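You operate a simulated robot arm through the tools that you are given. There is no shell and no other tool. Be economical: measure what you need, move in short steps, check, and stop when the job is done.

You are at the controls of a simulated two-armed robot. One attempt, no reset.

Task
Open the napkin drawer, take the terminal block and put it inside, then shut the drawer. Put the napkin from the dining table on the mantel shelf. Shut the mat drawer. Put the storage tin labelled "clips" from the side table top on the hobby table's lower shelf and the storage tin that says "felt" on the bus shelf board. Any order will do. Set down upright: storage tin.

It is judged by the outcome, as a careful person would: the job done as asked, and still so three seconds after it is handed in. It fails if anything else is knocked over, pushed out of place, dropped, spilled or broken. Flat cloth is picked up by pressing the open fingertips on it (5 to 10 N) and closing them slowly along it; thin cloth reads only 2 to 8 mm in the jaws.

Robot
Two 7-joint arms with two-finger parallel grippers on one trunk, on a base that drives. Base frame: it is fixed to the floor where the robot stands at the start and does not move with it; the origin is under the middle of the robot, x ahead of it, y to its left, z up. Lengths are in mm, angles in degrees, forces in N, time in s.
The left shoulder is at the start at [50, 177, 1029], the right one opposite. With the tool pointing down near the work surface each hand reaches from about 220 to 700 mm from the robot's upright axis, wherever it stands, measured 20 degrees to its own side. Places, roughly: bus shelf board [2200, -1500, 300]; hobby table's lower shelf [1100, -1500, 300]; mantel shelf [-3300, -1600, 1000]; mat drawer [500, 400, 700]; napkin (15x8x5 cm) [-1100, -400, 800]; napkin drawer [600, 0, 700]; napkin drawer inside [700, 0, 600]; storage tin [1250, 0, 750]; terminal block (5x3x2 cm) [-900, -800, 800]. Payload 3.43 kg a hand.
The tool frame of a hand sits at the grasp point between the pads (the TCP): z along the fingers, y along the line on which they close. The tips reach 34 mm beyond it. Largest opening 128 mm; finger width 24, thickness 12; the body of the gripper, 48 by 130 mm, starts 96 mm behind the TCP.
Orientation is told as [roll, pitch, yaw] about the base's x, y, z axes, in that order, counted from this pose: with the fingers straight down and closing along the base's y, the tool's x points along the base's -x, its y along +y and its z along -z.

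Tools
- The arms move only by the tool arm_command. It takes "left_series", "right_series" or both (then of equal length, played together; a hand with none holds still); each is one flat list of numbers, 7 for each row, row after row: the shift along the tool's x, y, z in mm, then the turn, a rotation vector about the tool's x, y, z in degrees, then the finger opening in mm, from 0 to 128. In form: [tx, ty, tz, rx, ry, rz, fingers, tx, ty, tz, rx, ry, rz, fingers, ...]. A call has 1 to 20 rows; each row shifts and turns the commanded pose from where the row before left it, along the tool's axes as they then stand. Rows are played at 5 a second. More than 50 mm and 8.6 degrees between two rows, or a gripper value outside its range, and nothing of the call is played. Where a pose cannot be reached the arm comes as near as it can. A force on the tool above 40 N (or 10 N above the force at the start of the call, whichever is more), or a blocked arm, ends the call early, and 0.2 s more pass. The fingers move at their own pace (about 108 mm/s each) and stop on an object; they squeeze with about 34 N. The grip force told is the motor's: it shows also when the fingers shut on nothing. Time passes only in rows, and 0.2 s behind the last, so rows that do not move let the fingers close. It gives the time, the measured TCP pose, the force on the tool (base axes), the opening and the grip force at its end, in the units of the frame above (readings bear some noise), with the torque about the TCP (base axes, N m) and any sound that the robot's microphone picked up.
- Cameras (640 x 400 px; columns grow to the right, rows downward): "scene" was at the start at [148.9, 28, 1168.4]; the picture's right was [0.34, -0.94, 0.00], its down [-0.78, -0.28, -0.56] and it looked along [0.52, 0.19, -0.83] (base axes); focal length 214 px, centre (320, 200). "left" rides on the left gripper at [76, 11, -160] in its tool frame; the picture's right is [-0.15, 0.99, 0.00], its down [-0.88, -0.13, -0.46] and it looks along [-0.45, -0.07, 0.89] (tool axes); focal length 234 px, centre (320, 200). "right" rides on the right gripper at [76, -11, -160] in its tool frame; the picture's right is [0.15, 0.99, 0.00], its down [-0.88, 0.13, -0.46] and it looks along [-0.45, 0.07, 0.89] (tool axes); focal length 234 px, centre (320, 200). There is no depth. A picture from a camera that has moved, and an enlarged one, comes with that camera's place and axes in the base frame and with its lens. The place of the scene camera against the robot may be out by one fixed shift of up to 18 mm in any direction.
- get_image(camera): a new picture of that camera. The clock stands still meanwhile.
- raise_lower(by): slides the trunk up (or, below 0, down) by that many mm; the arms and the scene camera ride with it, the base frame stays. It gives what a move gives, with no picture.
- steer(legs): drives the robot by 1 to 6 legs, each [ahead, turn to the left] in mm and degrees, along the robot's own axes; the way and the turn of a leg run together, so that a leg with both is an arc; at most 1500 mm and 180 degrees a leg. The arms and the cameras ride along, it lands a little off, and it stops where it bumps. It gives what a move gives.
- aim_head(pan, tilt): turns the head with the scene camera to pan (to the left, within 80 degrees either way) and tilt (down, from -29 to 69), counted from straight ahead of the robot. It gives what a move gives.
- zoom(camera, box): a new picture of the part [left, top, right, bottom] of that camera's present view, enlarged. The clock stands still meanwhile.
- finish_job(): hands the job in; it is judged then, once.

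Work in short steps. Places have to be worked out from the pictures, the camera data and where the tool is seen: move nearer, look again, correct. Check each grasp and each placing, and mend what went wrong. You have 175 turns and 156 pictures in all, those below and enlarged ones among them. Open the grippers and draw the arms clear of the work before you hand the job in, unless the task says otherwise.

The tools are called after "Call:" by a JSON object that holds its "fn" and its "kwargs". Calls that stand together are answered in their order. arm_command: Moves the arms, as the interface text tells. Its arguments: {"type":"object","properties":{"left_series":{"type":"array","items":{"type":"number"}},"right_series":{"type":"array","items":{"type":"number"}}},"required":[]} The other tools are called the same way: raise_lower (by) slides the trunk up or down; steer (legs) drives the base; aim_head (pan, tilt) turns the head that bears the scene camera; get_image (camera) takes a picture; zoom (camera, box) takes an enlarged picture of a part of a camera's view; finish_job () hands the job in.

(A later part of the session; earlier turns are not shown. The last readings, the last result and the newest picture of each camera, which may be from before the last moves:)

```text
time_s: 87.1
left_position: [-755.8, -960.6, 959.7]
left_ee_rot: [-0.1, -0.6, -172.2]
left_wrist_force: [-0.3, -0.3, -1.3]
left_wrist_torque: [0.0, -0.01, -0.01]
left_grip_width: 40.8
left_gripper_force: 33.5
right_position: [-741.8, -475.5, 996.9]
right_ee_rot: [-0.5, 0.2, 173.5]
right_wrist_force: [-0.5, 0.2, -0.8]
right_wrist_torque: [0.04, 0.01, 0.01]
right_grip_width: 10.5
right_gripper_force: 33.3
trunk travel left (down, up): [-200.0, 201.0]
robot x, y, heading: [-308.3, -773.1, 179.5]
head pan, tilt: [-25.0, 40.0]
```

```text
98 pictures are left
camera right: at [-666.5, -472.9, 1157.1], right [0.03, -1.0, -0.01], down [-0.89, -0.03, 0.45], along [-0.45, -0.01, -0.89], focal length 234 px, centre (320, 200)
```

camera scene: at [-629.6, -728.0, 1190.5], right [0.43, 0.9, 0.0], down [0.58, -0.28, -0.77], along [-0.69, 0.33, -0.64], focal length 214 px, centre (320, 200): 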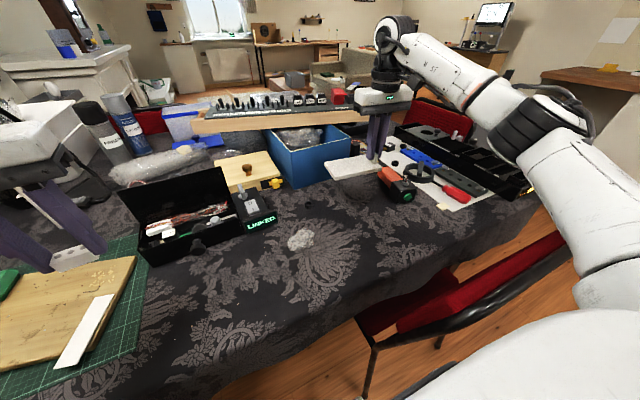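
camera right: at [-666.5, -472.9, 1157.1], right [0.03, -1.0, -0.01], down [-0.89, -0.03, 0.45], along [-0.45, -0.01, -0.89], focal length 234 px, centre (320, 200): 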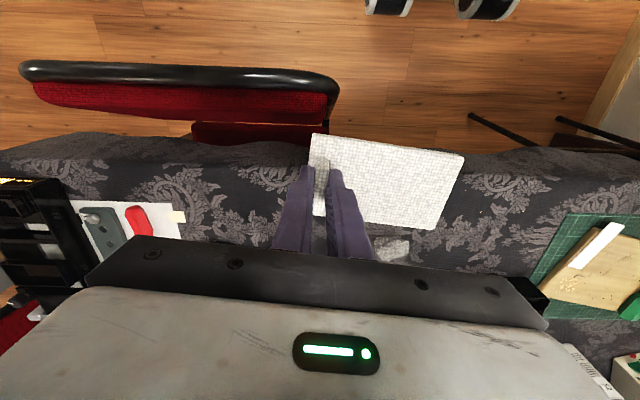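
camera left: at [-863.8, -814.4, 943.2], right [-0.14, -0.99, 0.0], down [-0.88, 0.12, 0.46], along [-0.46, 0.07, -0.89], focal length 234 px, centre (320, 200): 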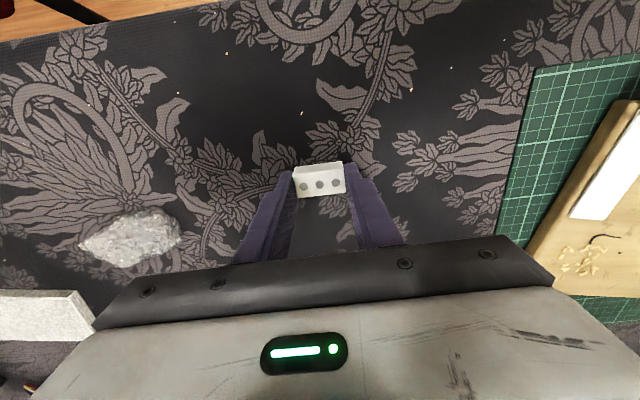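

Clear of the table. I'll drive round to stand before the napkin drawer, offset right so the left hand serves it.

Call:
{"fn": "steer", "kwargs": {"legs": [[0, -104], [590, 0], [0, -75.5]]}}

Call:
{"fn": "aim_head", "kwargs": {"pan": 15, "tilt": 50}}

Call:
{"fn": "get_image", "kwargs": {"camera": "scene"}}

Call:
{"fn": "get_image", "kwargs": {"camera": "left"}}

```text
time_s: 98.2
left_position: [300.0, 0.9, 960.0]
left_ee_rot: [-0.1, -0.6, 7.4]
left_wrist_force: [0.1, 0.3, -0.3]
left_wrist_torque: [0.02, 0.01, 0.0]
left_grip_width: 40.5
left_gripper_force: 34.0
right_position: [282.9, -485.6, 995.4]
right_ee_rot: [-0.5, 0.2, -6.8]
right_wrist_force: [-0.4, 0.2, -1.3]
right_wrist_torque: [-0.02, -0.05, -0.01]
right_grip_width: 10.7
right_gripper_force: 34.2
trunk travel left (down, up): [-200.0, 201.0]
robot x, y, heading: [-150.3, -185.8, -0.9]
head pan, tilt: [-25.0, 40.0]
```

```text
time_s: 99.2
left_position: [298.7, 0.7, 959.5]
left_ee_rot: [-0.1, -0.6, 7.5]
left_wrist_force: [-0.4, -0.3, 0.3]
left_wrist_torque: [0.03, 0.0, 0.0]
left_grip_width: 40.6
left_gripper_force: 34.2
right_position: [283.3, -485.8, 996.8]
right_ee_rot: [-0.6, 0.1, -7.0]
right_wrist_force: [-0.5, -0.2, -0.3]
right_wrist_torque: [-0.03, 0.01, -0.03]
right_grip_width: 10.9
right_gripper_force: 34.4
trunk travel left (down, up): [-200.0, 201.0]
robot x, y, heading: [-150.0, -187.8, -0.7]
head pan, tilt: [15.0, 50.0]
```

```text
97 pictures are left
camera scene: at [4.2, -165.4, 1176.4], right [0.24, -0.97, 0.0], down [-0.74, -0.19, -0.64], along [0.62, 0.16, -0.77], focal length 214 px, centre (320, 200)
```

scene: 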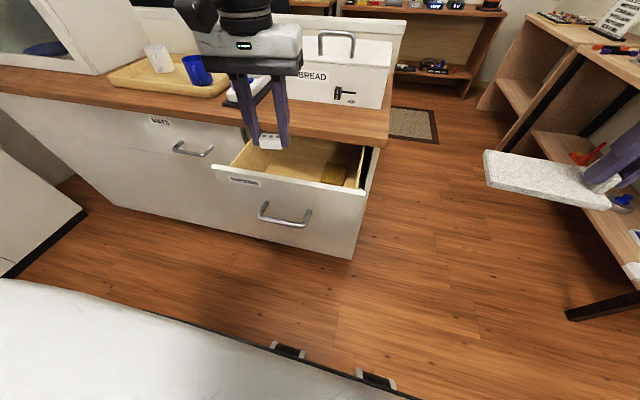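

```text
96 pictures are left
camera left: at [222.2, 2.0, 1119.1], right [0.02, 1.0, 0.0], down [0.89, -0.02, 0.47], along [0.47, -0.01, -0.89], focal length 234 px, centre (320, 200)
```

left: 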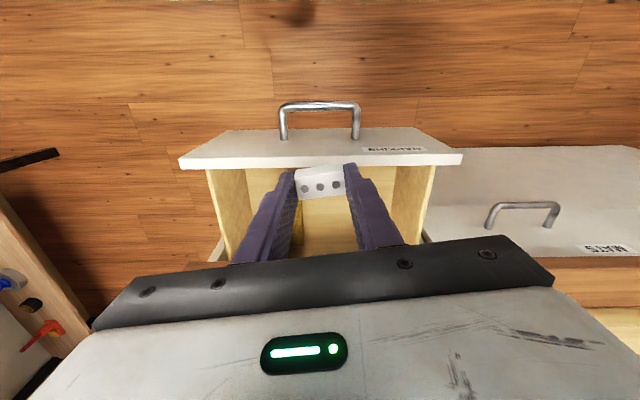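

The drawer is open below the left hand. I'll zoom in to see the inside.

Call:
{"fn": "zoom", "kwargs": {"camera": "scene", "box": [200, 110, 400, 235]}}

Call:
{"fn": "arm_command", "kwargs": {"left_series": [-20, 0, 0, 0, 0, 1.2, 0, -20, 0, 0, 0, 0, 1.2, 0, -20, 0, 0, 0, 0, 1.2, 0, -20, 0, 0, 0, 0, 1.2, 0, -20, 0, 0, 0, 0, 1.2, 0, 0, 0, 0, 0, 0, 1.2, 0]}}

Call:
{"fn": "get_image", "kwargs": {"camera": "left"}}

```text
3.20 times, centred on (300, 172) of scene
camera zoom: at [4.2, -165.4, 1176.4], right [0.24, -0.97, 0.0], down [-0.74, -0.19, -0.64], along [0.62, 0.16, -0.77], focal length 686 px, centre (384, 288)
```

zoom: 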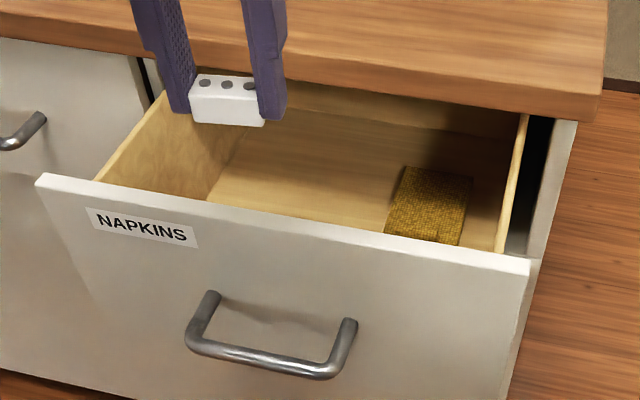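

```text
time_s: 100.6
left_position: [385.4, 21.3, 957.2]
left_ee_rot: [0.1, -0.5, 0.2]
left_wrist_force: [-1.0, -0.2, -0.3]
left_wrist_torque: [0.02, 0.01, 0.0]
left_grip_width: 40.6
left_gripper_force: 33.7
left hand out of reach, approached as far as the arm can: row 5
right_position: [283.3, -486.6, 996.0]
right_ee_rot: [-0.5, 0.1, -7.0]
right_wrist_force: [0.8, 0.2, -0.3]
right_wrist_torque: [-0.01, 0.02, -0.03]
right_grip_width: 10.8
right_gripper_force: 34.8
trunk travel left (down, up): [-200.0, 201.0]
robot x, y, heading: [-154.7, -186.6, -1.1]
head pan, tilt: [15.0, 50.0]
```

```text
94 pictures are left
camera left: at [308.9, 31.7, 1116.4], right [0.14, 0.99, 0.0], down [0.88, -0.13, 0.47], along [0.46, -0.07, -0.89], focal length 234 px, centre (320, 200)
```

left: 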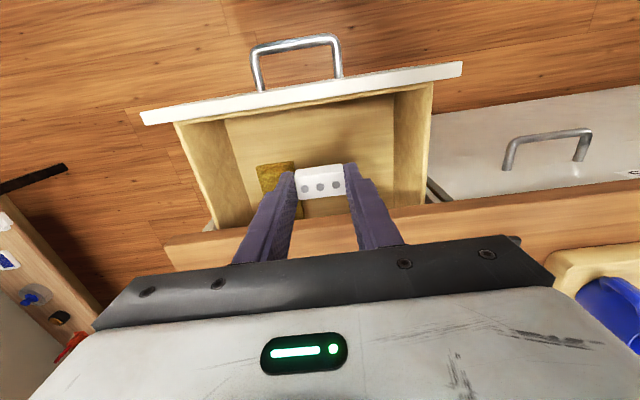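

A yellow cloth lies on the drawer's right side, so I'll place the block left of it, near (390, 45). I'll lower to z≈800 first.

Call:
{"fn": "arm_command", "kwargs": {"left_series": [-3, 12, 10, 0, 0, 0, 0, -2, 12, 20, 0, 0, 0, 0, 0, 0, 30, 0, 0, 0, 0, 0, 0, 30, 0, 0, 0, 0, 0, 0, 30, 0, 0, 0, 0, 0, 0, 30, 0, 0, 0, 0]}}

Call:
{"fn": "get_image", "kwargs": {"camera": "left"}}

Call:
{"fn": "get_image", "kwargs": {"camera": "scene"}}

```text
time_s: 102.0
left_position: [392.2, 42.1, 808.1]
left_ee_rot: [-0.1, -0.7, 0.3]
left_wrist_force: [-0.1, 0.0, -0.3]
left_wrist_torque: [0.02, 0.01, 0.0]
left_grip_width: 40.4
left_gripper_force: 34.5
right_position: [282.4, -485.8, 996.5]
right_ee_rot: [-0.5, 0.1, -6.8]
right_wrist_force: [-0.6, -1.2, -0.1]
right_wrist_torque: [-0.01, 0.01, 0.01]
right_grip_width: 10.9
right_gripper_force: 34.4
trunk travel left (down, up): [-200.0, 201.0]
robot x, y, heading: [-155.0, -188.5, -0.7]
head pan, tilt: [15.0, 50.0]
```

```text
93 pictures are left
camera left: at [315.0, 54.3, 967.4], right [0.14, 0.99, 0.0], down [0.88, -0.13, 0.46], along [0.46, -0.07, -0.89], focal length 234 px, centre (320, 200)
```

left: 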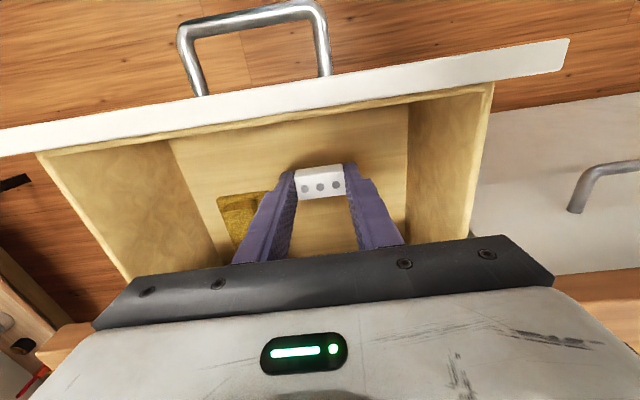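

```text
92 pictures are left
camera scene: at [4.3, -165.2, 1176.4], right [0.24, -0.97, 0.0], down [-0.74, -0.19, -0.64], along [0.62, 0.16, -0.77], focal length 214 px, centre (320, 200)
```

scene: 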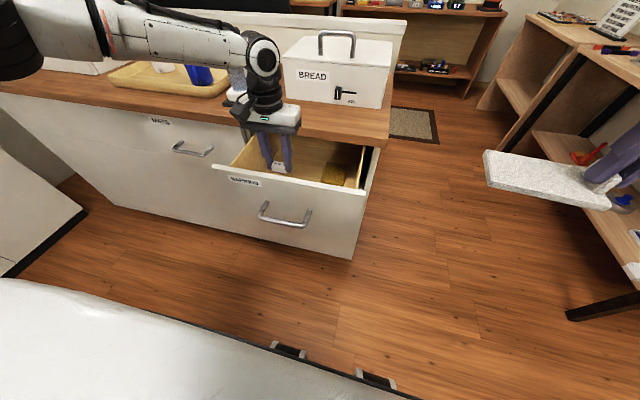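

The floor of the drawer works out near z≈670. I'll lower to about 40 mm above that and then feel for contact in small steps.

Call:
{"fn": "arm_command", "kwargs": {"left_series": [0, 0, 25, 0, 0, 0, 0, 0, 0, 25, 0, 0, 0, 0, 0, 0, 20, 0, 0, 0, 0, 0, 0, 10, 0, 0, 0, 0]}}

Call:
{"fn": "get_image", "kwargs": {"camera": "left"}}

```text
time_s: 103.0
left_position: [371.4, 56.9, 739.3]
left_ee_rot: [-0.1, -0.7, 0.2]
left_wrist_force: [0.6, -0.8, -1.0]
left_wrist_torque: [-0.03, -0.03, -0.01]
left_grip_width: 40.5
left_gripper_force: 34.1
left hand out of reach, approached as far as the arm can: row 1, 2, 3, 4
right_position: [282.8, -484.5, 996.2]
right_ee_rot: [-0.5, 0.1, -6.9]
right_wrist_force: [-0.3, 0.2, -0.9]
right_wrist_torque: [0.0, 0.02, 0.0]
right_grip_width: 10.7
right_gripper_force: 34.2
trunk travel left (down, up): [-200.0, 201.0]
robot x, y, heading: [-150.6, -186.2, -0.6]
head pan, tilt: [15.0, 50.0]
```

```text
91 pictures are left
camera left: at [294.9, 68.8, 898.6], right [0.14, 0.99, 0.0], down [0.88, -0.13, 0.47], along [0.46, -0.07, -0.88], focal length 234 px, centre (320, 200)
```

left: 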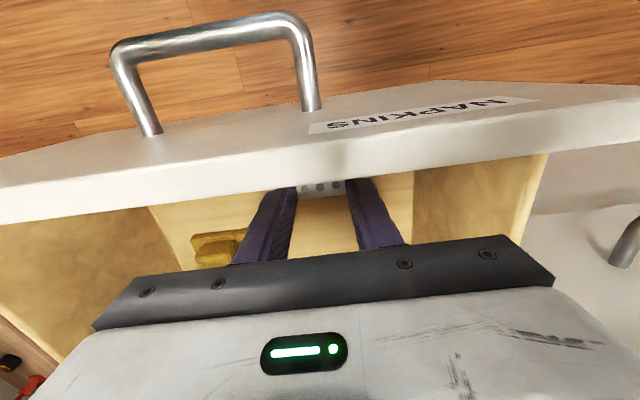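

The arm is at its reach limit and has drifted slightly. I'll drive 20 mm forward and lower by the trunk instead.

Call:
{"fn": "steer", "kwargs": {"legs": [[20, 0]]}}

Call:
{"fn": "raise_lower", "kwargs": {"by": -22}}

Call:
{"fn": "get_image", "kwargs": {"camera": "left"}}

Call:
{"fn": "zoom", "kwargs": {"camera": "scene", "box": [200, 90, 400, 215]}}

```text
time_s: 103.8
left_position: [392.9, 57.3, 739.7]
left_ee_rot: [-0.1, -0.7, 0.2]
left_wrist_force: [-0.4, 0.2, -0.9]
left_wrist_torque: [-0.01, 0.03, -0.01]
left_grip_width: 40.4
left_gripper_force: 34.4
right_position: [303.4, -487.1, 997.0]
right_ee_rot: [-0.5, 0.2, -6.9]
right_wrist_force: [-0.7, 0.2, -1.3]
right_wrist_torque: [-0.01, 0.03, -0.02]
right_grip_width: 10.6
right_gripper_force: 33.7
trunk travel left (down, up): [-200.0, 201.0]
robot x, y, heading: [-127.6, -189.5, -1.0]
head pan, tilt: [15.0, 50.0]
```

```text
time_s: 104.5
left_position: [392.1, 57.6, 718.9]
left_ee_rot: [-0.2, -0.6, 0.2]
left_wrist_force: [0.5, 0.5, 0.2]
left_wrist_torque: [0.01, 0.02, -0.01]
left_grip_width: 40.4
left_gripper_force: 34.3
right_position: [301.7, -485.8, 974.7]
right_ee_rot: [-0.5, 0.1, -6.9]
right_wrist_force: [-0.2, 0.2, 0.0]
right_wrist_torque: [-0.02, -0.01, -0.01]
right_grip_width: 10.9
right_gripper_force: 33.5
trunk travel left (down, up): [-178.0, 223.0]
robot x, y, heading: [-130.9, -194.7, -1.1]
head pan, tilt: [15.0, 50.0]
```

```text
90 pictures are left
camera left: at [314.9, 68.3, 876.9], right [0.14, 0.99, 0.0], down [0.88, -0.13, 0.47], along [0.46, -0.07, -0.88], focal length 234 px, centre (320, 200)
```

left: 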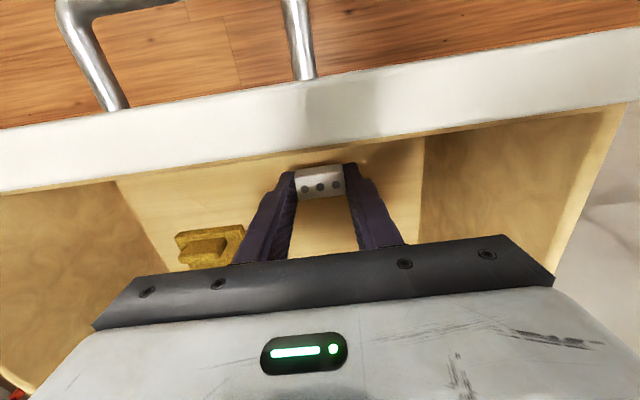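

```text
3.20 times, centred on (300, 152) of scene
camera zoom: at [24.1, -165.7, 1154.4], right [0.24, -0.97, 0.0], down [-0.74, -0.19, -0.64], along [0.62, 0.16, -0.77], focal length 686 px, centre (384, 352)
```

zoom: 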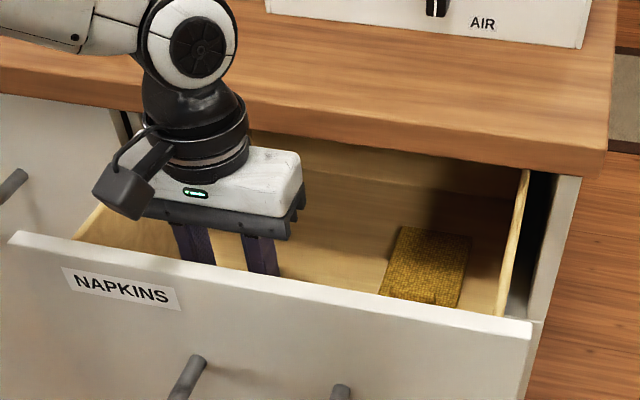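

Still free above the floor. I'll lower the trunk a little further and watch the force.

Call:
{"fn": "raise_lower", "kwargs": {"by": -10}}

Call:
{"fn": "zoom", "kwargs": {"camera": "left", "box": [240, 120, 400, 220]}}

```text
time_s: 105.1
left_position: [391.3, 57.6, 707.5]
left_ee_rot: [-0.1, -0.7, 0.2]
left_wrist_force: [-0.1, -0.4, -0.6]
left_wrist_torque: [-0.01, 0.0, 0.02]
left_grip_width: 40.4
left_gripper_force: 33.8
right_position: [304.4, -485.8, 965.6]
right_ee_rot: [-0.5, 0.1, -6.9]
right_wrist_force: [0.0, 0.2, 0.0]
right_wrist_torque: [-0.01, 0.02, 0.02]
right_grip_width: 10.7
right_gripper_force: 34.3
trunk travel left (down, up): [-168.0, 233.0]
robot x, y, heading: [-130.2, -189.9, -1.2]
head pan, tilt: [15.0, 50.0]
```

```text
4.00 times, centred on (320, 170) of left
camera zoom: at [314.9, 68.3, 866.9], right [0.14, 0.99, 0.0], down [0.88, -0.13, 0.47], along [0.46, -0.07, -0.88], focal length 937 px, centre (320, 320)
```

zoom: 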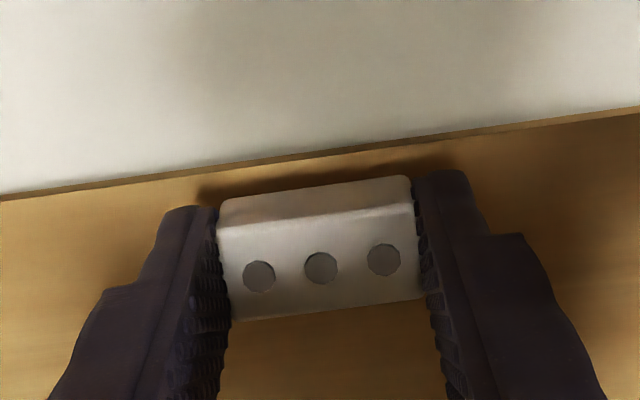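

The shadow shows it's nearly down. A few more millimetres.

Call:
{"fn": "raise_lower", "kwargs": {"by": -6}}

Call:
{"fn": "zoom", "kwargs": {"camera": "left", "box": [240, 120, 400, 220]}}

```text
time_s: 105.6
left_position: [391.5, 57.6, 702.2]
left_ee_rot: [-0.1, -0.6, 0.3]
left_wrist_force: [-0.4, -0.1, -0.6]
left_wrist_torque: [-0.02, 0.0, -0.05]
left_grip_width: 40.5
left_gripper_force: 33.8
right_position: [303.3, -486.1, 959.0]
right_ee_rot: [-0.5, 0.1, -6.9]
right_wrist_force: [-0.7, -0.2, -0.8]
right_wrist_torque: [-0.04, 0.0, 0.03]
right_grip_width: 11.0
right_gripper_force: 33.7
trunk travel left (down, up): [-162.0, 239.0]
robot x, y, heading: [-133.7, -189.5, -0.8]
head pan, tilt: [15.0, 50.0]
```

```text
4.00 times, centred on (320, 170) of left
camera zoom: at [315.0, 68.3, 860.9], right [0.14, 0.99, 0.0], down [0.88, -0.13, 0.47], along [0.46, -0.07, -0.88], focal length 937 px, centre (320, 320)
```

zoom: 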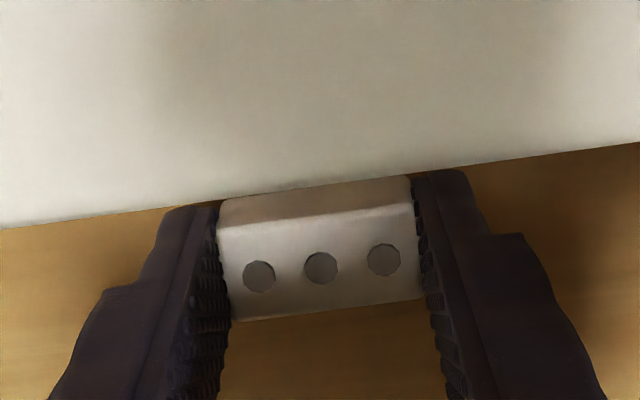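

Call:
{"fn": "raise_lower", "kwargs": {"by": -6}}

Call:
{"fn": "zoom", "kwargs": {"camera": "scene", "box": [200, 70, 400, 195]}}

```text
time_s: 106.2
left_position: [392.2, 56.7, 696.0]
left_ee_rot: [-0.1, -0.7, 0.2]
left_wrist_force: [0.2, 0.2, -0.5]
left_wrist_torque: [0.01, 0.04, 0.0]
left_grip_width: 40.5
left_gripper_force: 34.1
right_position: [302.3, -487.0, 952.8]
right_ee_rot: [-0.5, 0.1, -6.9]
right_wrist_force: [0.1, -0.3, -0.3]
right_wrist_torque: [-0.03, 0.0, 0.03]
right_grip_width: 10.6
right_gripper_force: 34.0
trunk travel left (down, up): [-156.0, 245.0]
robot x, y, heading: [-133.2, -183.7, -1.1]
head pan, tilt: [15.0, 50.0]
```

```text
3.20 times, centred on (300, 132) of scene
camera zoom: at [24.1, -165.7, 1132.4], right [0.24, -0.97, 0.0], down [-0.74, -0.19, -0.64], along [0.62, 0.16, -0.77], focal length 686 px, centre (384, 416)
```

zoom: 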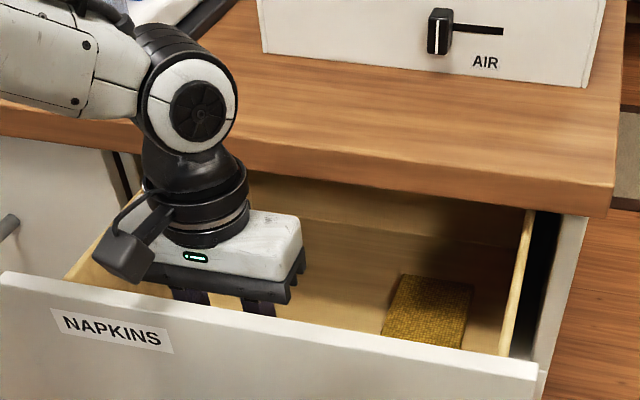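

The camera housing is getting close to the panel top. I'll drive 35 mm further forward so it clears on the inside, staying short of the counter edge, then continue down.

Call:
{"fn": "raise_lower", "kwargs": {"by": 8}}

Call:
{"fn": "steer", "kwargs": {"legs": [[35, 0]]}}

Call:
{"fn": "get_image", "kwargs": {"camera": "left"}}

Call:
{"fn": "zoom", "kwargs": {"camera": "scene", "box": [200, 70, 400, 195]}}

```text
time_s: 106.8
left_position: [392.1, 57.7, 704.1]
left_ee_rot: [-0.1, -0.8, 0.2]
left_wrist_force: [0.1, 0.3, -0.7]
left_wrist_torque: [-0.01, -0.03, 0.0]
left_grip_width: 40.5
left_gripper_force: 34.1
right_position: [303.5, -486.2, 959.7]
right_ee_rot: [-0.5, 0.1, -7.0]
right_wrist_force: [-0.8, -0.3, -0.3]
right_wrist_torque: [0.0, 0.0, 0.0]
right_grip_width: 10.8
right_gripper_force: 34.0
trunk travel left (down, up): [-164.0, 237.0]
robot x, y, heading: [-133.9, -184.1, -1.1]
head pan, tilt: [15.0, 50.0]
```

```text
time_s: 107.6
left_position: [427.7, 55.4, 704.1]
left_ee_rot: [-0.1, -0.7, 0.2]
left_wrist_force: [-1.0, 0.2, 0.2]
left_wrist_torque: [-0.01, -0.02, 0.01]
left_grip_width: 40.5
left_gripper_force: 34.1
right_position: [340.3, -486.6, 960.6]
right_ee_rot: [-0.5, 0.1, -6.8]
right_wrist_force: [0.1, 0.4, -0.6]
right_wrist_torque: [-0.04, -0.01, 0.0]
right_grip_width: 10.8
right_gripper_force: 34.2
trunk travel left (down, up): [-164.0, 237.0]
robot x, y, heading: [-96.4, -185.6, -1.0]
head pan, tilt: [15.0, 50.0]
```

```text
85 pictures are left
camera left: at [350.6, 68.0, 862.7], right [0.14, 0.99, 0.0], down [0.88, -0.13, 0.47], along [0.46, -0.07, -0.88], focal length 234 px, centre (320, 200)
```

left: 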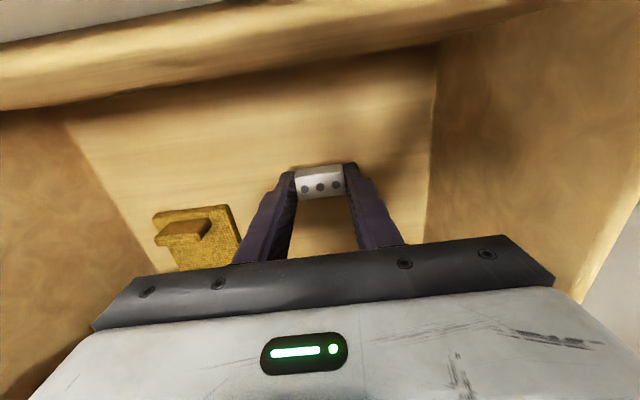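

```text
3.20 times, centred on (300, 132) of scene
camera zoom: at [60.0, -166.1, 1140.3], right [0.24, -0.97, 0.0], down [-0.74, -0.19, -0.64], along [0.62, 0.16, -0.77], focal length 686 px, centre (384, 416)
```

zoom: 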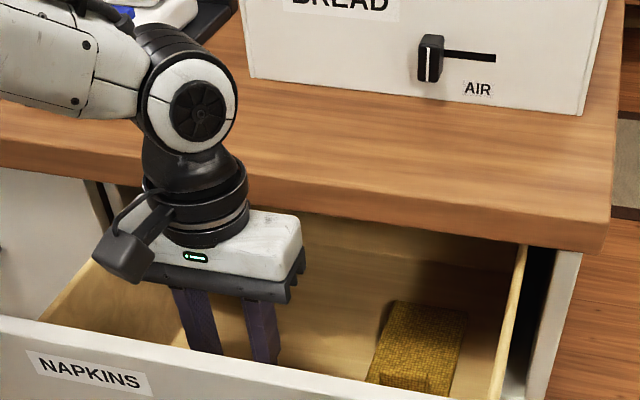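

Good clearance now on all sides. I'll lower in small trunk steps and watch the force.

Call:
{"fn": "raise_lower", "kwargs": {"by": -12}}

Call:
{"fn": "raise_lower", "kwargs": {"by": -6}}

Call:
{"fn": "get_image", "kwargs": {"camera": "left"}}

```text
time_s: 108.2
left_position: [427.5, 56.6, 691.2]
left_ee_rot: [-0.1, -0.8, 0.2]
left_wrist_force: [-0.7, 0.4, -0.2]
left_wrist_torque: [-0.01, 0.01, 0.0]
left_grip_width: 40.6
left_gripper_force: 34.1
right_position: [339.5, -487.3, 950.3]
right_ee_rot: [-0.5, 0.1, -6.9]
right_wrist_force: [-0.1, 0.0, -0.5]
right_wrist_torque: [-0.02, 0.03, 0.02]
right_grip_width: 11.0
right_gripper_force: 34.2
trunk travel left (down, up): [-152.0, 249.0]
robot x, y, heading: [-95.8, -188.7, -0.6]
head pan, tilt: [15.0, 50.0]
```

```text
time_s: 108.8
left_position: [428.0, 56.1, 685.9]
left_ee_rot: [-0.1, -0.7, 0.2]
left_wrist_force: [0.7, -0.6, 1.0]
left_wrist_torque: [-0.01, 0.0, 0.0]
left_grip_width: 40.3
left_gripper_force: 34.5
right_position: [339.2, -486.8, 944.5]
right_ee_rot: [-0.5, 0.1, -6.9]
right_wrist_force: [-0.3, 0.0, 0.1]
right_wrist_torque: [-0.04, 0.01, 0.0]
right_grip_width: 10.5
right_gripper_force: 34.0
trunk travel left (down, up): [-146.0, 255.0]
robot x, y, heading: [-100.8, -189.0, -0.8]
head pan, tilt: [15.0, 50.0]
```

```text
83 pictures are left
camera left: at [350.3, 68.0, 844.8], right [0.14, 0.99, 0.0], down [0.88, -0.13, 0.47], along [0.46, -0.07, -0.88], focal length 234 px, centre (320, 200)
```

left: 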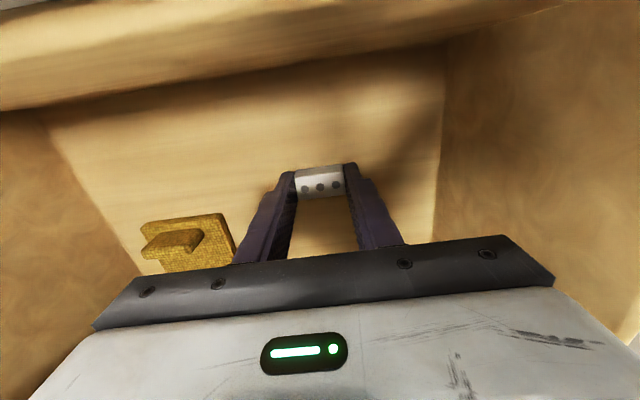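

Call:
{"fn": "raise_lower", "kwargs": {"by": -5}}

Call:
{"fn": "zoom", "kwargs": {"camera": "left", "box": [240, 120, 400, 220]}}

```text
time_s: 109.3
left_position: [427.3, 57.4, 682.5]
left_ee_rot: [-0.1, -0.8, 0.2]
left_wrist_force: [-0.7, 1.1, 5.2]
left_wrist_torque: [0.08, 0.02, -0.04]
left_grip_width: 40.1
left_gripper_force: 33.6
right_position: [339.1, -487.5, 937.9]
right_ee_rot: [-0.5, 0.1, -6.8]
right_wrist_force: [1.2, 0.6, 0.2]
right_wrist_torque: [0.0, 0.0, 0.01]
right_grip_width: 10.7
right_gripper_force: 34.4
trunk travel left (down, up): [-141.0, 260.0]
robot x, y, heading: [-97.4, -189.2, -0.6]
head pan, tilt: [15.0, 50.0]
```

```text
4.00 times, centred on (320, 170) of left
camera zoom: at [350.4, 67.9, 840.7], right [0.14, 0.99, 0.0], down [0.87, -0.13, 0.47], along [0.46, -0.07, -0.88], focal length 937 px, centre (320, 320)
```

zoom: 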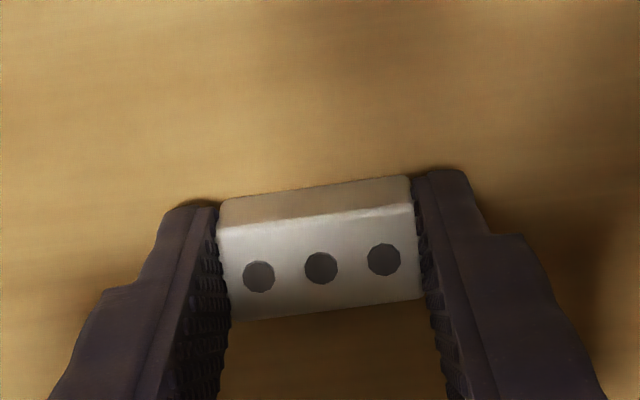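

The force rose to 5 N, so the block is on the drawer floor. I'll open the fingers gently and lift out.

Call:
{"fn": "arm_command", "kwargs": {"left_series": [0, 0, 0, 0, 0, 0, 45, 0, 0, 0, 0, 0, 0, 60, 0, 0, 0, 0, 0, 0, 64]}}

Call:
{"fn": "raise_lower", "kwargs": {"by": 120}}

Call:
{"fn": "get_image", "kwargs": {"camera": "left"}}

```text
time_s: 110.1
left_position: [427.2, 56.8, 681.3]
left_ee_rot: [-0.2, -0.7, 0.2]
left_wrist_force: [0.6, -0.2, 0.0]
left_wrist_torque: [0.03, -0.01, -0.01]
left_grip_width: 64.0
left_gripper_force: 0.0
right_position: [339.5, -486.3, 937.7]
right_ee_rot: [-0.5, 0.0, -7.1]
right_wrist_force: [0.5, -0.3, -2.0]
right_wrist_torque: [-0.03, 0.0, -0.02]
right_grip_width: 10.8
right_gripper_force: 33.6
trunk travel left (down, up): [-141.0, 260.0]
robot x, y, heading: [-100.1, -186.6, -0.8]
head pan, tilt: [15.0, 50.0]
```

```text
time_s: 111.6
left_position: [427.9, 56.6, 801.4]
left_ee_rot: [-0.2, -0.7, 0.1]
left_wrist_force: [-0.4, -0.1, 0.7]
left_wrist_torque: [0.0, -0.01, 0.0]
left_grip_width: 64.0
left_gripper_force: 0.0
right_position: [339.0, -487.7, 1058.3]
right_ee_rot: [-0.4, 0.2, -6.9]
right_wrist_force: [-0.1, -0.4, 0.1]
right_wrist_torque: [-0.02, -0.01, 0.0]
right_grip_width: 10.6
right_gripper_force: 34.0
trunk travel left (down, up): [-261.0, 140.0]
robot x, y, heading: [-100.1, -187.6, -0.7]
head pan, tilt: [15.0, 50.0]
```

```text
81 pictures are left
camera left: at [350.5, 68.0, 959.7], right [0.14, 0.99, 0.0], down [0.88, -0.13, 0.47], along [0.46, -0.07, -0.88], focal length 234 px, centre (320, 200)
```

left: 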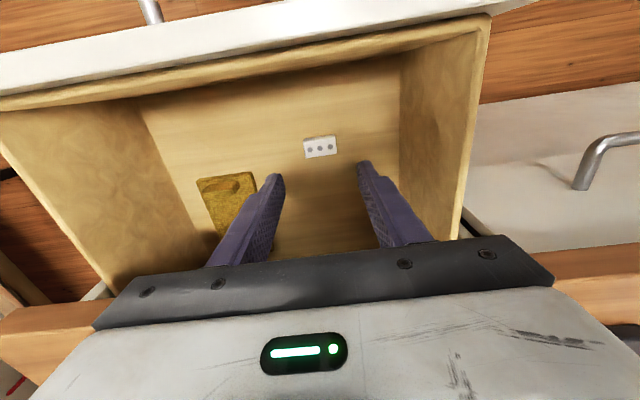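

The block is in the drawer. I'll raise clear, back off, close the fingers and come down in front of the handle to push it shut.

Call:
{"fn": "raise_lower", "kwargs": {"by": 90}}

Call:
{"fn": "steer", "kwargs": {"legs": [[-235, 0]]}}

Call:
{"fn": "arm_command", "kwargs": {"left_series": [0, -20, 0, 0, 0, 0, 30, 0, -20, 0, 0, 0, 0, 0, 0, -20, 0, 0, 0, 0, 0]}}

Call:
{"fn": "raise_lower", "kwargs": {"by": -160}}

Call:
{"fn": "get_image", "kwargs": {"camera": "left"}}

```text
time_s: 112.8
left_position: [428.9, 57.5, 892.0]
left_ee_rot: [-0.1, -0.7, 0.2]
left_wrist_force: [0.6, -0.3, 0.0]
left_wrist_torque: [0.02, 0.03, 0.0]
left_grip_width: 64.2
left_gripper_force: 0.1
right_position: [338.3, -487.9, 1147.3]
right_ee_rot: [-0.5, 0.2, -6.8]
right_wrist_force: [0.8, -0.4, -0.4]
right_wrist_torque: [-0.03, 0.03, 0.0]
right_grip_width: 10.8
right_gripper_force: 34.4
trunk travel left (down, up): [-351.0, 50.0]
robot x, y, heading: [-96.8, -186.4, -0.8]
head pan, tilt: [15.0, 50.0]
```

```text
time_s: 114.6
left_position: [193.1, 60.3, 890.6]
left_ee_rot: [-0.1, -0.7, 0.2]
left_wrist_force: [0.2, 0.7, 0.5]
left_wrist_torque: [-0.01, -0.06, 0.03]
left_grip_width: 64.0
left_gripper_force: 0.0
right_position: [104.8, -483.0, 1147.9]
right_ee_rot: [-0.5, 0.1, -6.9]
right_wrist_force: [0.4, -0.2, 0.0]
right_wrist_torque: [-0.01, -0.01, 0.02]
right_grip_width: 10.7
right_gripper_force: 33.8
trunk travel left (down, up): [-351.0, 50.0]
robot x, y, heading: [-325.1, -181.8, -0.7]
head pan, tilt: [15.0, 50.0]
```

```text
time_s: 115.4
left_position: [170.2, 20.0, 906.4]
left_ee_rot: [-0.2, -0.8, 0.1]
left_wrist_force: [-1.0, 1.2, 1.1]
left_wrist_torque: [-0.01, -0.03, -0.01]
left_grip_width: 0.1
left_gripper_force: 33.3
left hand out of reach, approached as far as the arm can: row 1, 2, 3
right_position: [104.2, -483.7, 1147.7]
right_ee_rot: [-0.5, 0.1, -6.9]
right_wrist_force: [0.4, 0.2, 0.0]
right_wrist_torque: [-0.02, 0.03, -0.02]
right_grip_width: 10.9
right_gripper_force: 34.2
trunk travel left (down, up): [-351.0, 50.0]
robot x, y, heading: [-334.0, -185.1, -0.8]
head pan, tilt: [15.0, 50.0]
```

```text
time_s: 117.2
left_position: [171.4, 20.6, 746.6]
left_ee_rot: [-0.3, -0.8, 0.2]
left_wrist_force: [-0.9, -0.4, -0.6]
left_wrist_torque: [-0.03, 0.01, 0.02]
left_grip_width: 0.0
left_gripper_force: 33.1
right_position: [105.1, -483.7, 988.2]
right_ee_rot: [-0.5, 0.1, -6.9]
right_wrist_force: [0.1, 0.6, -1.3]
right_wrist_torque: [0.02, 0.0, 0.0]
right_grip_width: 11.0
right_gripper_force: 33.8
trunk travel left (down, up): [-191.0, 210.0]
robot x, y, heading: [-330.4, -188.3, -0.6]
head pan, tilt: [15.0, 50.0]
```

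```text
80 pictures are left
camera left: at [93.6, 31.5, 904.9], right [0.14, 0.99, 0.0], down [0.87, -0.13, 0.47], along [0.46, -0.07, -0.88], focal length 234 px, centre (320, 200)
```

left: 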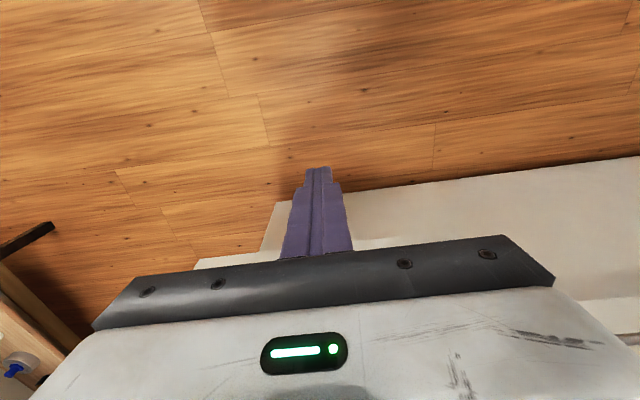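

I'll lower 25 mm more so the fingers cross the bar, then drive forward to push the drawer most of the way in.

Call:
{"fn": "raise_lower", "kwargs": {"by": -25}}

Call:
{"fn": "steer", "kwargs": {"legs": [[130, 0]]}}

Call:
{"fn": "get_image", "kwargs": {"camera": "left"}}

Call:
{"fn": "get_image", "kwargs": {"camera": "scene"}}

```text
time_s: 117.9
left_position: [171.7, 19.4, 721.4]
left_ee_rot: [-0.1, -0.8, 0.2]
left_wrist_force: [-0.2, -0.3, -0.2]
left_wrist_torque: [0.0, 0.01, 0.0]
left_grip_width: 0.1
left_gripper_force: 33.0
right_position: [104.2, -483.2, 961.8]
right_ee_rot: [-0.4, 0.1, -6.8]
right_wrist_force: [0.0, 0.1, -0.8]
right_wrist_torque: [-0.02, 0.03, 0.01]
right_grip_width: 11.0
right_gripper_force: 34.4
trunk travel left (down, up): [-166.0, 235.0]
robot x, y, heading: [-333.3, -186.4, -1.0]
head pan, tilt: [15.0, 50.0]
```

```text
time_s: 119.2
left_position: [301.9, 16.8, 720.3]
left_ee_rot: [-0.3, -0.8, 0.1]
left_wrist_force: [0.5, 0.2, -0.1]
left_wrist_torque: [-0.02, 0.02, -0.02]
left_grip_width: 0.2
left_gripper_force: 33.4
right_position: [234.9, -485.6, 961.6]
right_ee_rot: [-0.6, 0.2, -6.9]
right_wrist_force: [0.1, 0.4, -0.1]
right_wrist_torque: [0.01, -0.01, 0.03]
right_grip_width: 10.9
right_gripper_force: 34.1
trunk travel left (down, up): [-166.0, 235.0]
robot x, y, heading: [-201.4, -188.7, -1.0]
head pan, tilt: [15.0, 50.0]
```

```text
79 pictures are left
camera left: at [225.0, 29.0, 879.7], right [0.14, 0.99, 0.0], down [0.87, -0.13, 0.47], along [0.46, -0.07, -0.88], focal length 234 px, centre (320, 200)
```

left: 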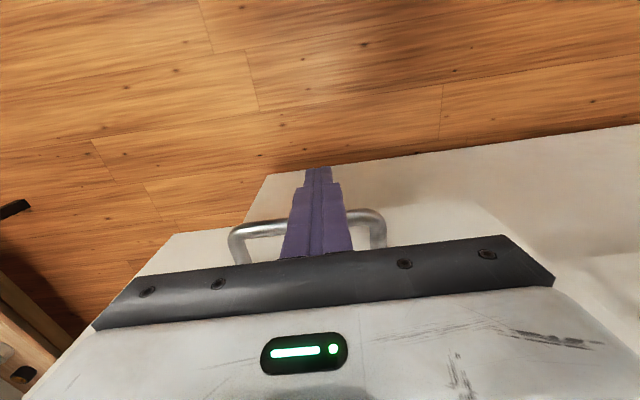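

```text
78 pictures are left
camera scene: at [-43.2, -164.9, 1142.3], right [0.24, -0.97, 0.0], down [-0.74, -0.19, -0.64], along [0.62, 0.16, -0.77], focal length 214 px, centre (320, 200)
```

scene: 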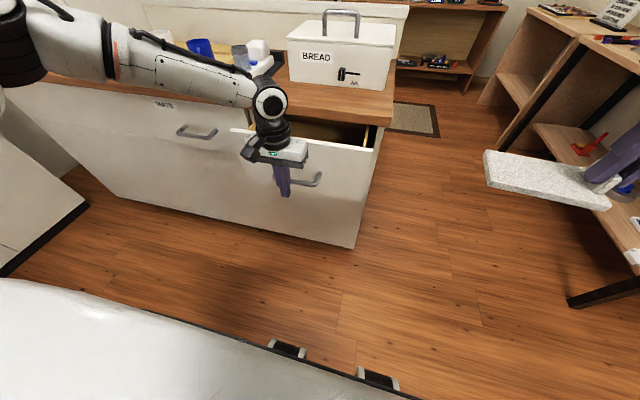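

The drawer is moving in smoothly. I'll drive another 110 mm, then finish with the arm until the force rises.

Call:
{"fn": "steer", "kwargs": {"legs": [[110, 0]]}}

Call:
{"fn": "arm_command", "kwargs": {"left_series": [-6, 0, 0, 0, 0, 0, 0, -6, 0, 0, 0, 0, 0, 0, -5, 0, 0, 0, 0, 0, 0, -5, 0, 0, 0, 0, 0, 0, -5, 0, 0, 0, 0, 0, 0, -5, 0, 0, 0, 0, 0, 0, -5, 0, 0, 0, 0, 0, 0, -5, 0, 0, 0, 0, 0, 0]}}

Call:
{"fn": "get_image", "kwargs": {"camera": "scene"}}

```text
time_s: 120.4
left_position: [411.0, 14.8, 721.2]
left_ee_rot: [-0.2, -0.8, 0.0]
left_wrist_force: [0.6, -0.4, -0.3]
left_wrist_torque: [0.0, -0.01, 0.04]
left_grip_width: 0.0
left_gripper_force: 33.1
right_position: [343.7, -487.9, 962.3]
right_ee_rot: [-0.5, 0.2, -7.0]
right_wrist_force: [-0.1, 0.9, -0.6]
right_wrist_torque: [0.0, -0.01, -0.01]
right_grip_width: 10.8
right_gripper_force: 33.7
trunk travel left (down, up): [-166.0, 235.0]
robot x, y, heading: [-93.2, -189.0, -1.1]
head pan, tilt: [15.0, 50.0]
```

```text
time_s: 122.2
left_position: [430.2, 30.8, 733.0]
left_ee_rot: [-0.3, -0.6, 0.0]
left_wrist_force: [-11.3, -4.6, -1.6]
left_wrist_torque: [-0.1, 0.11, -0.05]
left_grip_width: 0.0
left_gripper_force: 33.3
left hand out of reach, approached as far as the arm can: row 2, 3, 4, 5, 6, 7, 8
right_position: [343.0, -488.5, 964.0]
right_ee_rot: [-0.5, 0.2, -7.0]
right_wrist_force: [0.1, -0.3, -0.1]
right_wrist_torque: [-0.01, 0.01, 0.0]
right_grip_width: 10.9
right_gripper_force: 34.0
trunk travel left (down, up): [-166.0, 235.0]
robot x, y, heading: [-92.7, -186.5, -0.9]
head pan, tilt: [15.0, 50.0]
```

```text
77 pictures are left
camera scene: at [63.8, -167.2, 1142.5], right [0.24, -0.97, 0.0], down [-0.74, -0.19, -0.64], along [0.62, 0.16, -0.77], focal length 214 px, centre (320, 200)
```

scene: 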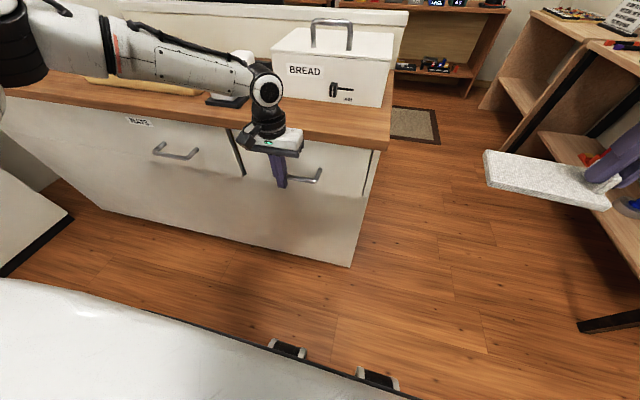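

The force is 11 N at x=430, the same place where the mat drawer ended. I'll back off 120 mm and check it is flush.

Call:
{"fn": "steer", "kwargs": {"legs": [[-140, 0]]}}

Call:
{"fn": "zoom", "kwargs": {"camera": "scene", "box": [80, 60, 420, 270]}}

```text
time_s: 123.6
left_position: [291.6, 33.9, 732.0]
left_ee_rot: [-0.4, -0.9, 0.0]
left_wrist_force: [-0.8, 0.5, 0.4]
left_wrist_torque: [-0.03, -0.05, -0.02]
left_grip_width: 0.2
left_gripper_force: 33.3
right_position: [201.7, -485.9, 962.1]
right_ee_rot: [-0.6, 0.1, -7.1]
right_wrist_force: [0.1, -0.4, 0.2]
right_wrist_torque: [-0.04, 0.01, 0.02]
right_grip_width: 10.9
right_gripper_force: 34.3
trunk travel left (down, up): [-166.0, 235.0]
robot x, y, heading: [-234.1, -187.4, -1.1]
head pan, tilt: [15.0, 50.0]
```

```text
1.88 times, centred on (250, 165) of scene
camera zoom: at [-77.1, -164.4, 1142.4], right [0.24, -0.97, 0.0], down [-0.74, -0.18, -0.64], along [0.62, 0.16, -0.77], focal length 404 px, centre (452, 266)
```

zoom: 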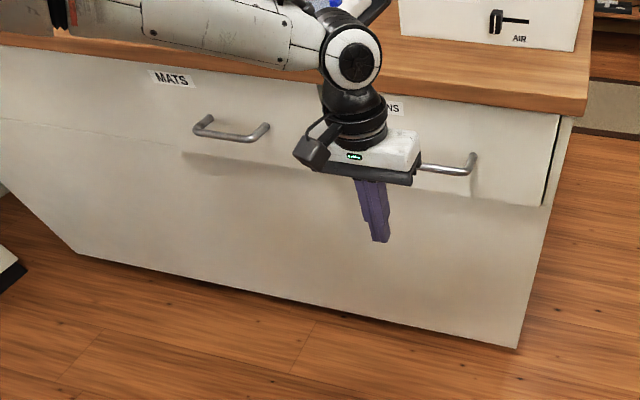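

There's a faint seam at the right side, so I'll give it one more firm push with the base to be sure.

Call:
{"fn": "steer", "kwargs": {"legs": [[147, 0]]}}

Call:
{"fn": "steer", "kwargs": {"legs": [[-200, 0]]}}

Call:
{"fn": "raise_lower", "kwargs": {"by": 166}}

Call:
{"fn": "zoom", "kwargs": {"camera": "scene", "box": [160, 60, 420, 220]}}

```text
time_s: 124.9
left_position: [430.9, 31.1, 730.6]
left_ee_rot: [-0.1, -0.1, 0.0]
left_wrist_force: [-28.2, -2.4, -5.1]
left_wrist_torque: [0.12, 0.34, -0.03]
left_grip_width: 0.0
left_gripper_force: 33.1
right_position: [346.2, -488.3, 963.1]
right_ee_rot: [-0.5, -0.1, -7.1]
right_wrist_force: [-0.8, 0.8, -0.3]
right_wrist_torque: [-0.03, 0.0, 0.01]
right_grip_width: 10.8
right_gripper_force: 33.9
trunk travel left (down, up): [-166.0, 235.0]
robot x, y, heading: [-91.7, -186.1, -1.1]
head pan, tilt: [15.0, 50.0]
```

```text
time_s: 126.5
left_position: [228.8, 35.5, 729.6]
left_ee_rot: [-0.1, -0.2, 0.1]
left_wrist_force: [-0.5, -0.8, 0.1]
left_wrist_torque: [0.02, -0.02, -0.01]
left_grip_width: 0.0
left_gripper_force: 33.2
right_position: [144.1, -483.6, 962.9]
right_ee_rot: [-0.5, 0.1, -6.9]
right_wrist_force: [0.2, 0.2, -0.8]
right_wrist_torque: [-0.03, -0.02, 0.02]
right_grip_width: 11.0
right_gripper_force: 33.7
trunk travel left (down, up): [-166.0, 235.0]
robot x, y, heading: [-292.9, -182.6, -0.8]
head pan, tilt: [15.0, 50.0]
```

```text
time_s: 128.4
left_position: [230.0, 35.9, 896.5]
left_ee_rot: [-0.1, -0.2, 0.1]
left_wrist_force: [0.8, -0.5, 0.1]
left_wrist_torque: [0.0, 0.01, 0.0]
left_grip_width: 0.2
left_gripper_force: 33.3
right_position: [144.6, -484.3, 1128.9]
right_ee_rot: [-0.5, 0.2, -7.0]
right_wrist_force: [0.0, 0.1, -0.6]
right_wrist_torque: [-0.01, 0.01, -0.01]
right_grip_width: 10.9
right_gripper_force: 34.4
trunk travel left (down, up): [-332.0, 69.0]
robot x, y, heading: [-291.0, -184.8, -0.8]
head pan, tilt: [15.0, 50.0]
```

```text
2.46 times, centred on (290, 140) of scene
camera zoom: at [-134.7, -163.4, 1308.3], right [0.24, -0.97, 0.0], down [-0.74, -0.19, -0.64], along [0.62, 0.16, -0.77], focal length 528 px, centre (394, 348)
```

zoom: 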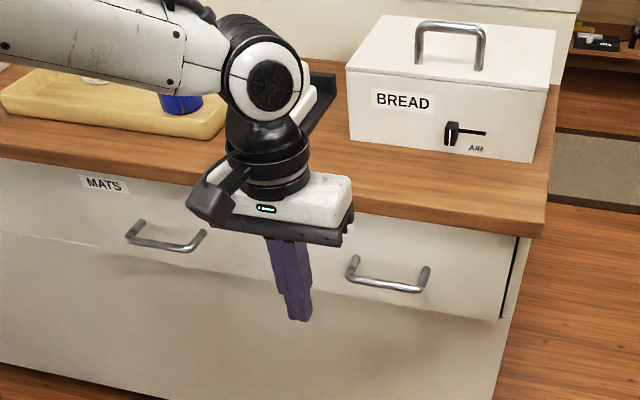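

The drawer is shut: it was solid at 28 N in the same place. Next is the mantel, so I'll pull the left arm in, turn to face the far side of the room and look for a route.

Call:
{"fn": "arm_command", "kwargs": {"left_series": [30, 10, -20, 0, 0, 0, 0, 30, 10, -20, 0, 0, 0, 0, 30, 10, -20, 0, 0, 0, 0, 30, 10, 0, 0, 0, 0, 0, 30, 10, 0, 0, 0, 0, 0]}}

Call:
{"fn": "steer", "kwargs": {"legs": [[0, 165]]}}

Call:
{"fn": "aim_head", "kwargs": {"pan": 10, "tilt": 18}}

Call:
{"fn": "get_image", "kwargs": {"camera": "scene"}}

Call:
{"fn": "aim_head", "kwargs": {"pan": -45, "tilt": 25}}

Call:
{"fn": "get_image", "kwargs": {"camera": "scene"}}

```text
time_s: 129.6
left_position: [78.9, 85.6, 953.7]
left_ee_rot: [-0.2, -0.2, 0.1]
left_wrist_force: [-0.3, 0.6, 0.3]
left_wrist_torque: [-0.01, 0.0, 0.0]
left_grip_width: 0.0
left_gripper_force: 32.6
right_position: [144.1, -485.2, 1128.8]
right_ee_rot: [-0.5, 0.1, -6.8]
right_wrist_force: [-0.1, -0.1, -1.1]
right_wrist_torque: [-0.01, 0.0, -0.02]
right_grip_width: 10.7
right_gripper_force: 34.7
trunk travel left (down, up): [-332.0, 69.0]
robot x, y, heading: [-289.6, -186.1, -0.8]
head pan, tilt: [15.0, 50.0]
```

```text
time_s: 136.8
left_position: [-715.2, -363.5, 954.1]
left_ee_rot: [-0.2, -0.2, 166.8]
left_wrist_force: [-0.4, -0.3, -0.2]
left_wrist_torque: [0.02, 0.03, 0.01]
left_grip_width: 0.0
left_gripper_force: 32.5
right_position: [-646.5, 205.6, 1130.3]
right_ee_rot: [-0.5, 0.1, 159.8]
right_wrist_force: [0.1, -0.8, -0.4]
right_wrist_torque: [-0.01, -0.03, -0.02]
right_grip_width: 10.8
right_gripper_force: 34.1
trunk travel left (down, up): [-332.0, 69.0]
robot x, y, heading: [-289.6, -184.8, 165.9]
head pan, tilt: [15.0, 50.0]
```

```text
time_s: 137.8
left_position: [-714.4, -362.7, 953.9]
left_ee_rot: [-0.2, -0.2, 166.8]
left_wrist_force: [0.4, 0.6, 0.3]
left_wrist_torque: [0.0, -0.03, 0.0]
left_grip_width: 0.2
left_gripper_force: 32.8
right_position: [-647.3, 206.0, 1128.3]
right_ee_rot: [-0.5, 0.1, 159.8]
right_wrist_force: [0.2, 0.3, 0.1]
right_wrist_torque: [0.05, -0.04, 0.01]
right_grip_width: 11.1
right_gripper_force: 33.9
trunk travel left (down, up): [-332.0, 69.0]
robot x, y, heading: [-292.5, -192.3, 165.9]
head pan, tilt: [10.0, 18.0]
```

```text
74 pictures are left
camera scene: at [-440.5, -157.0, 1357.1], right [0.07, 1.0, 0.0], down [0.31, -0.02, -0.95], along [-0.95, 0.07, -0.31], focal length 214 px, centre (320, 200)
```

scene: 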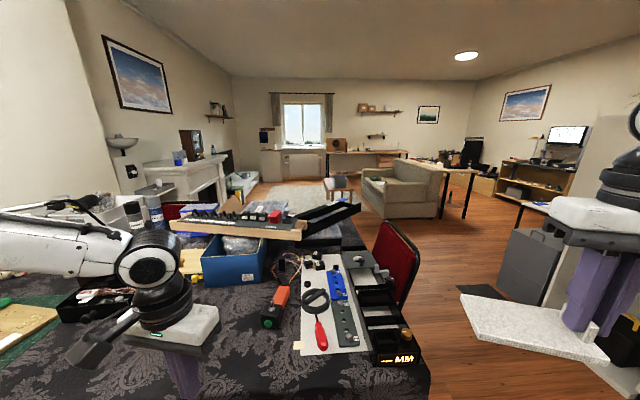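

```text
time_s: 139.0
left_position: [-715.6, -363.8, 953.5]
left_ee_rot: [-0.2, -0.2, 166.8]
left_wrist_force: [0.6, -0.3, -0.8]
left_wrist_torque: [-0.02, 0.0, -0.02]
left_grip_width: 0.2
left_gripper_force: 33.4
right_position: [-647.5, 206.7, 1128.7]
right_ee_rot: [-0.5, 0.1, 159.8]
right_wrist_force: [0.4, -0.3, 0.1]
right_wrist_torque: [0.01, -0.01, 0.04]
right_grip_width: 11.0
right_gripper_force: 34.3
trunk travel left (down, up): [-332.0, 69.0]
robot x, y, heading: [-289.0, -183.2, 165.8]
head pan, tilt: [-45.0, 25.0]
```

```text
73 pictures are left
camera scene: at [-394.6, -84.8, 1345.9], right [0.86, 0.51, 0.0], down [0.22, -0.36, -0.91], along [-0.46, 0.78, -0.42], focal length 214 px, centre (320, 200)
```

scene: 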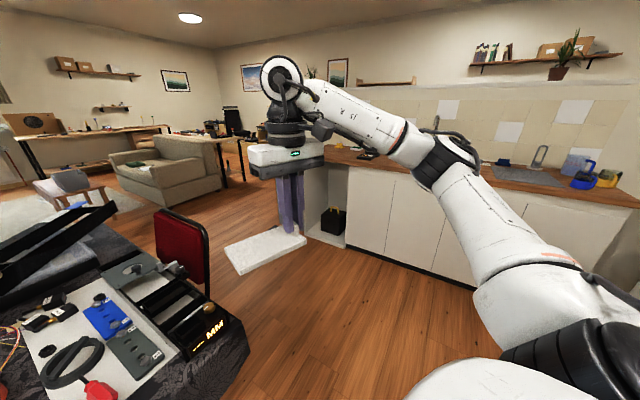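

The route goes round the table's right end (y≈150, with a chair to about y≈450), keeping clear of the kitchen units at y≈1600. I'll drive there in legs.

Call:
{"fn": "steer", "kwargs": {"legs": [[0, -65], [1100, 0], [0, 79], [1500, 0]]}}

Call:
{"fn": "aim_head", "kwargs": {"pan": 25, "tilt": 22}}

Call:
{"fn": "get_image", "kwargs": {"camera": "scene"}}

```text
time_s: 157.8
left_position: [-2352.7, 601.6, 953.8]
left_ee_rot: [-0.2, -0.3, -179.7]
left_wrist_force: [0.0, -0.9, 0.5]
left_wrist_torque: [0.05, 0.0, 0.02]
left_grip_width: 0.2
left_gripper_force: 33.0
right_position: [-2420.3, 1172.4, 1128.8]
right_ee_rot: [-0.5, 0.3, 173.5]
right_wrist_force: [-1.1, -0.6, -0.1]
right_wrist_torque: [0.01, 0.02, 0.0]
right_grip_width: 10.7
right_gripper_force: 34.2
trunk travel left (down, up): [-332.0, 69.0]
robot x, y, heading: [-1978.0, 876.4, 179.3]
head pan, tilt: [-45.0, 25.0]
```

```text
time_s: 159.2
left_position: [-2353.0, 602.8, 954.1]
left_ee_rot: [-0.1, -0.2, -179.7]
left_wrist_force: [-0.3, -0.6, -0.7]
left_wrist_torque: [0.02, -0.04, 0.02]
left_grip_width: 0.2
left_gripper_force: 33.0
right_position: [-2418.0, 1173.1, 1129.4]
right_ee_rot: [-0.5, 0.2, 173.3]
right_wrist_force: [-0.6, 0.3, -1.2]
right_wrist_torque: [0.0, 0.03, -0.04]
right_grip_width: 10.8
right_gripper_force: 33.8
trunk travel left (down, up): [-332.0, 69.0]
robot x, y, heading: [-1985.1, 873.7, 179.3]
head pan, tilt: [25.0, 22.0]
```

```text
72 pictures are left
camera scene: at [-2124.3, 842.4, 1350.7], right [-0.41, 0.91, 0.0], down [0.34, 0.15, -0.93], along [-0.84, -0.38, -0.37], focal length 214 px, centre (320, 200)
```

scene: 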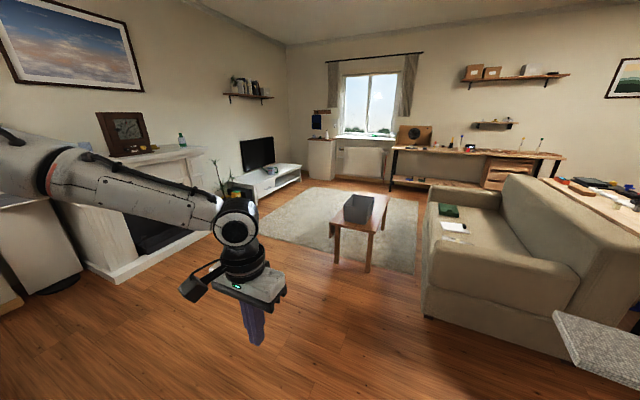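

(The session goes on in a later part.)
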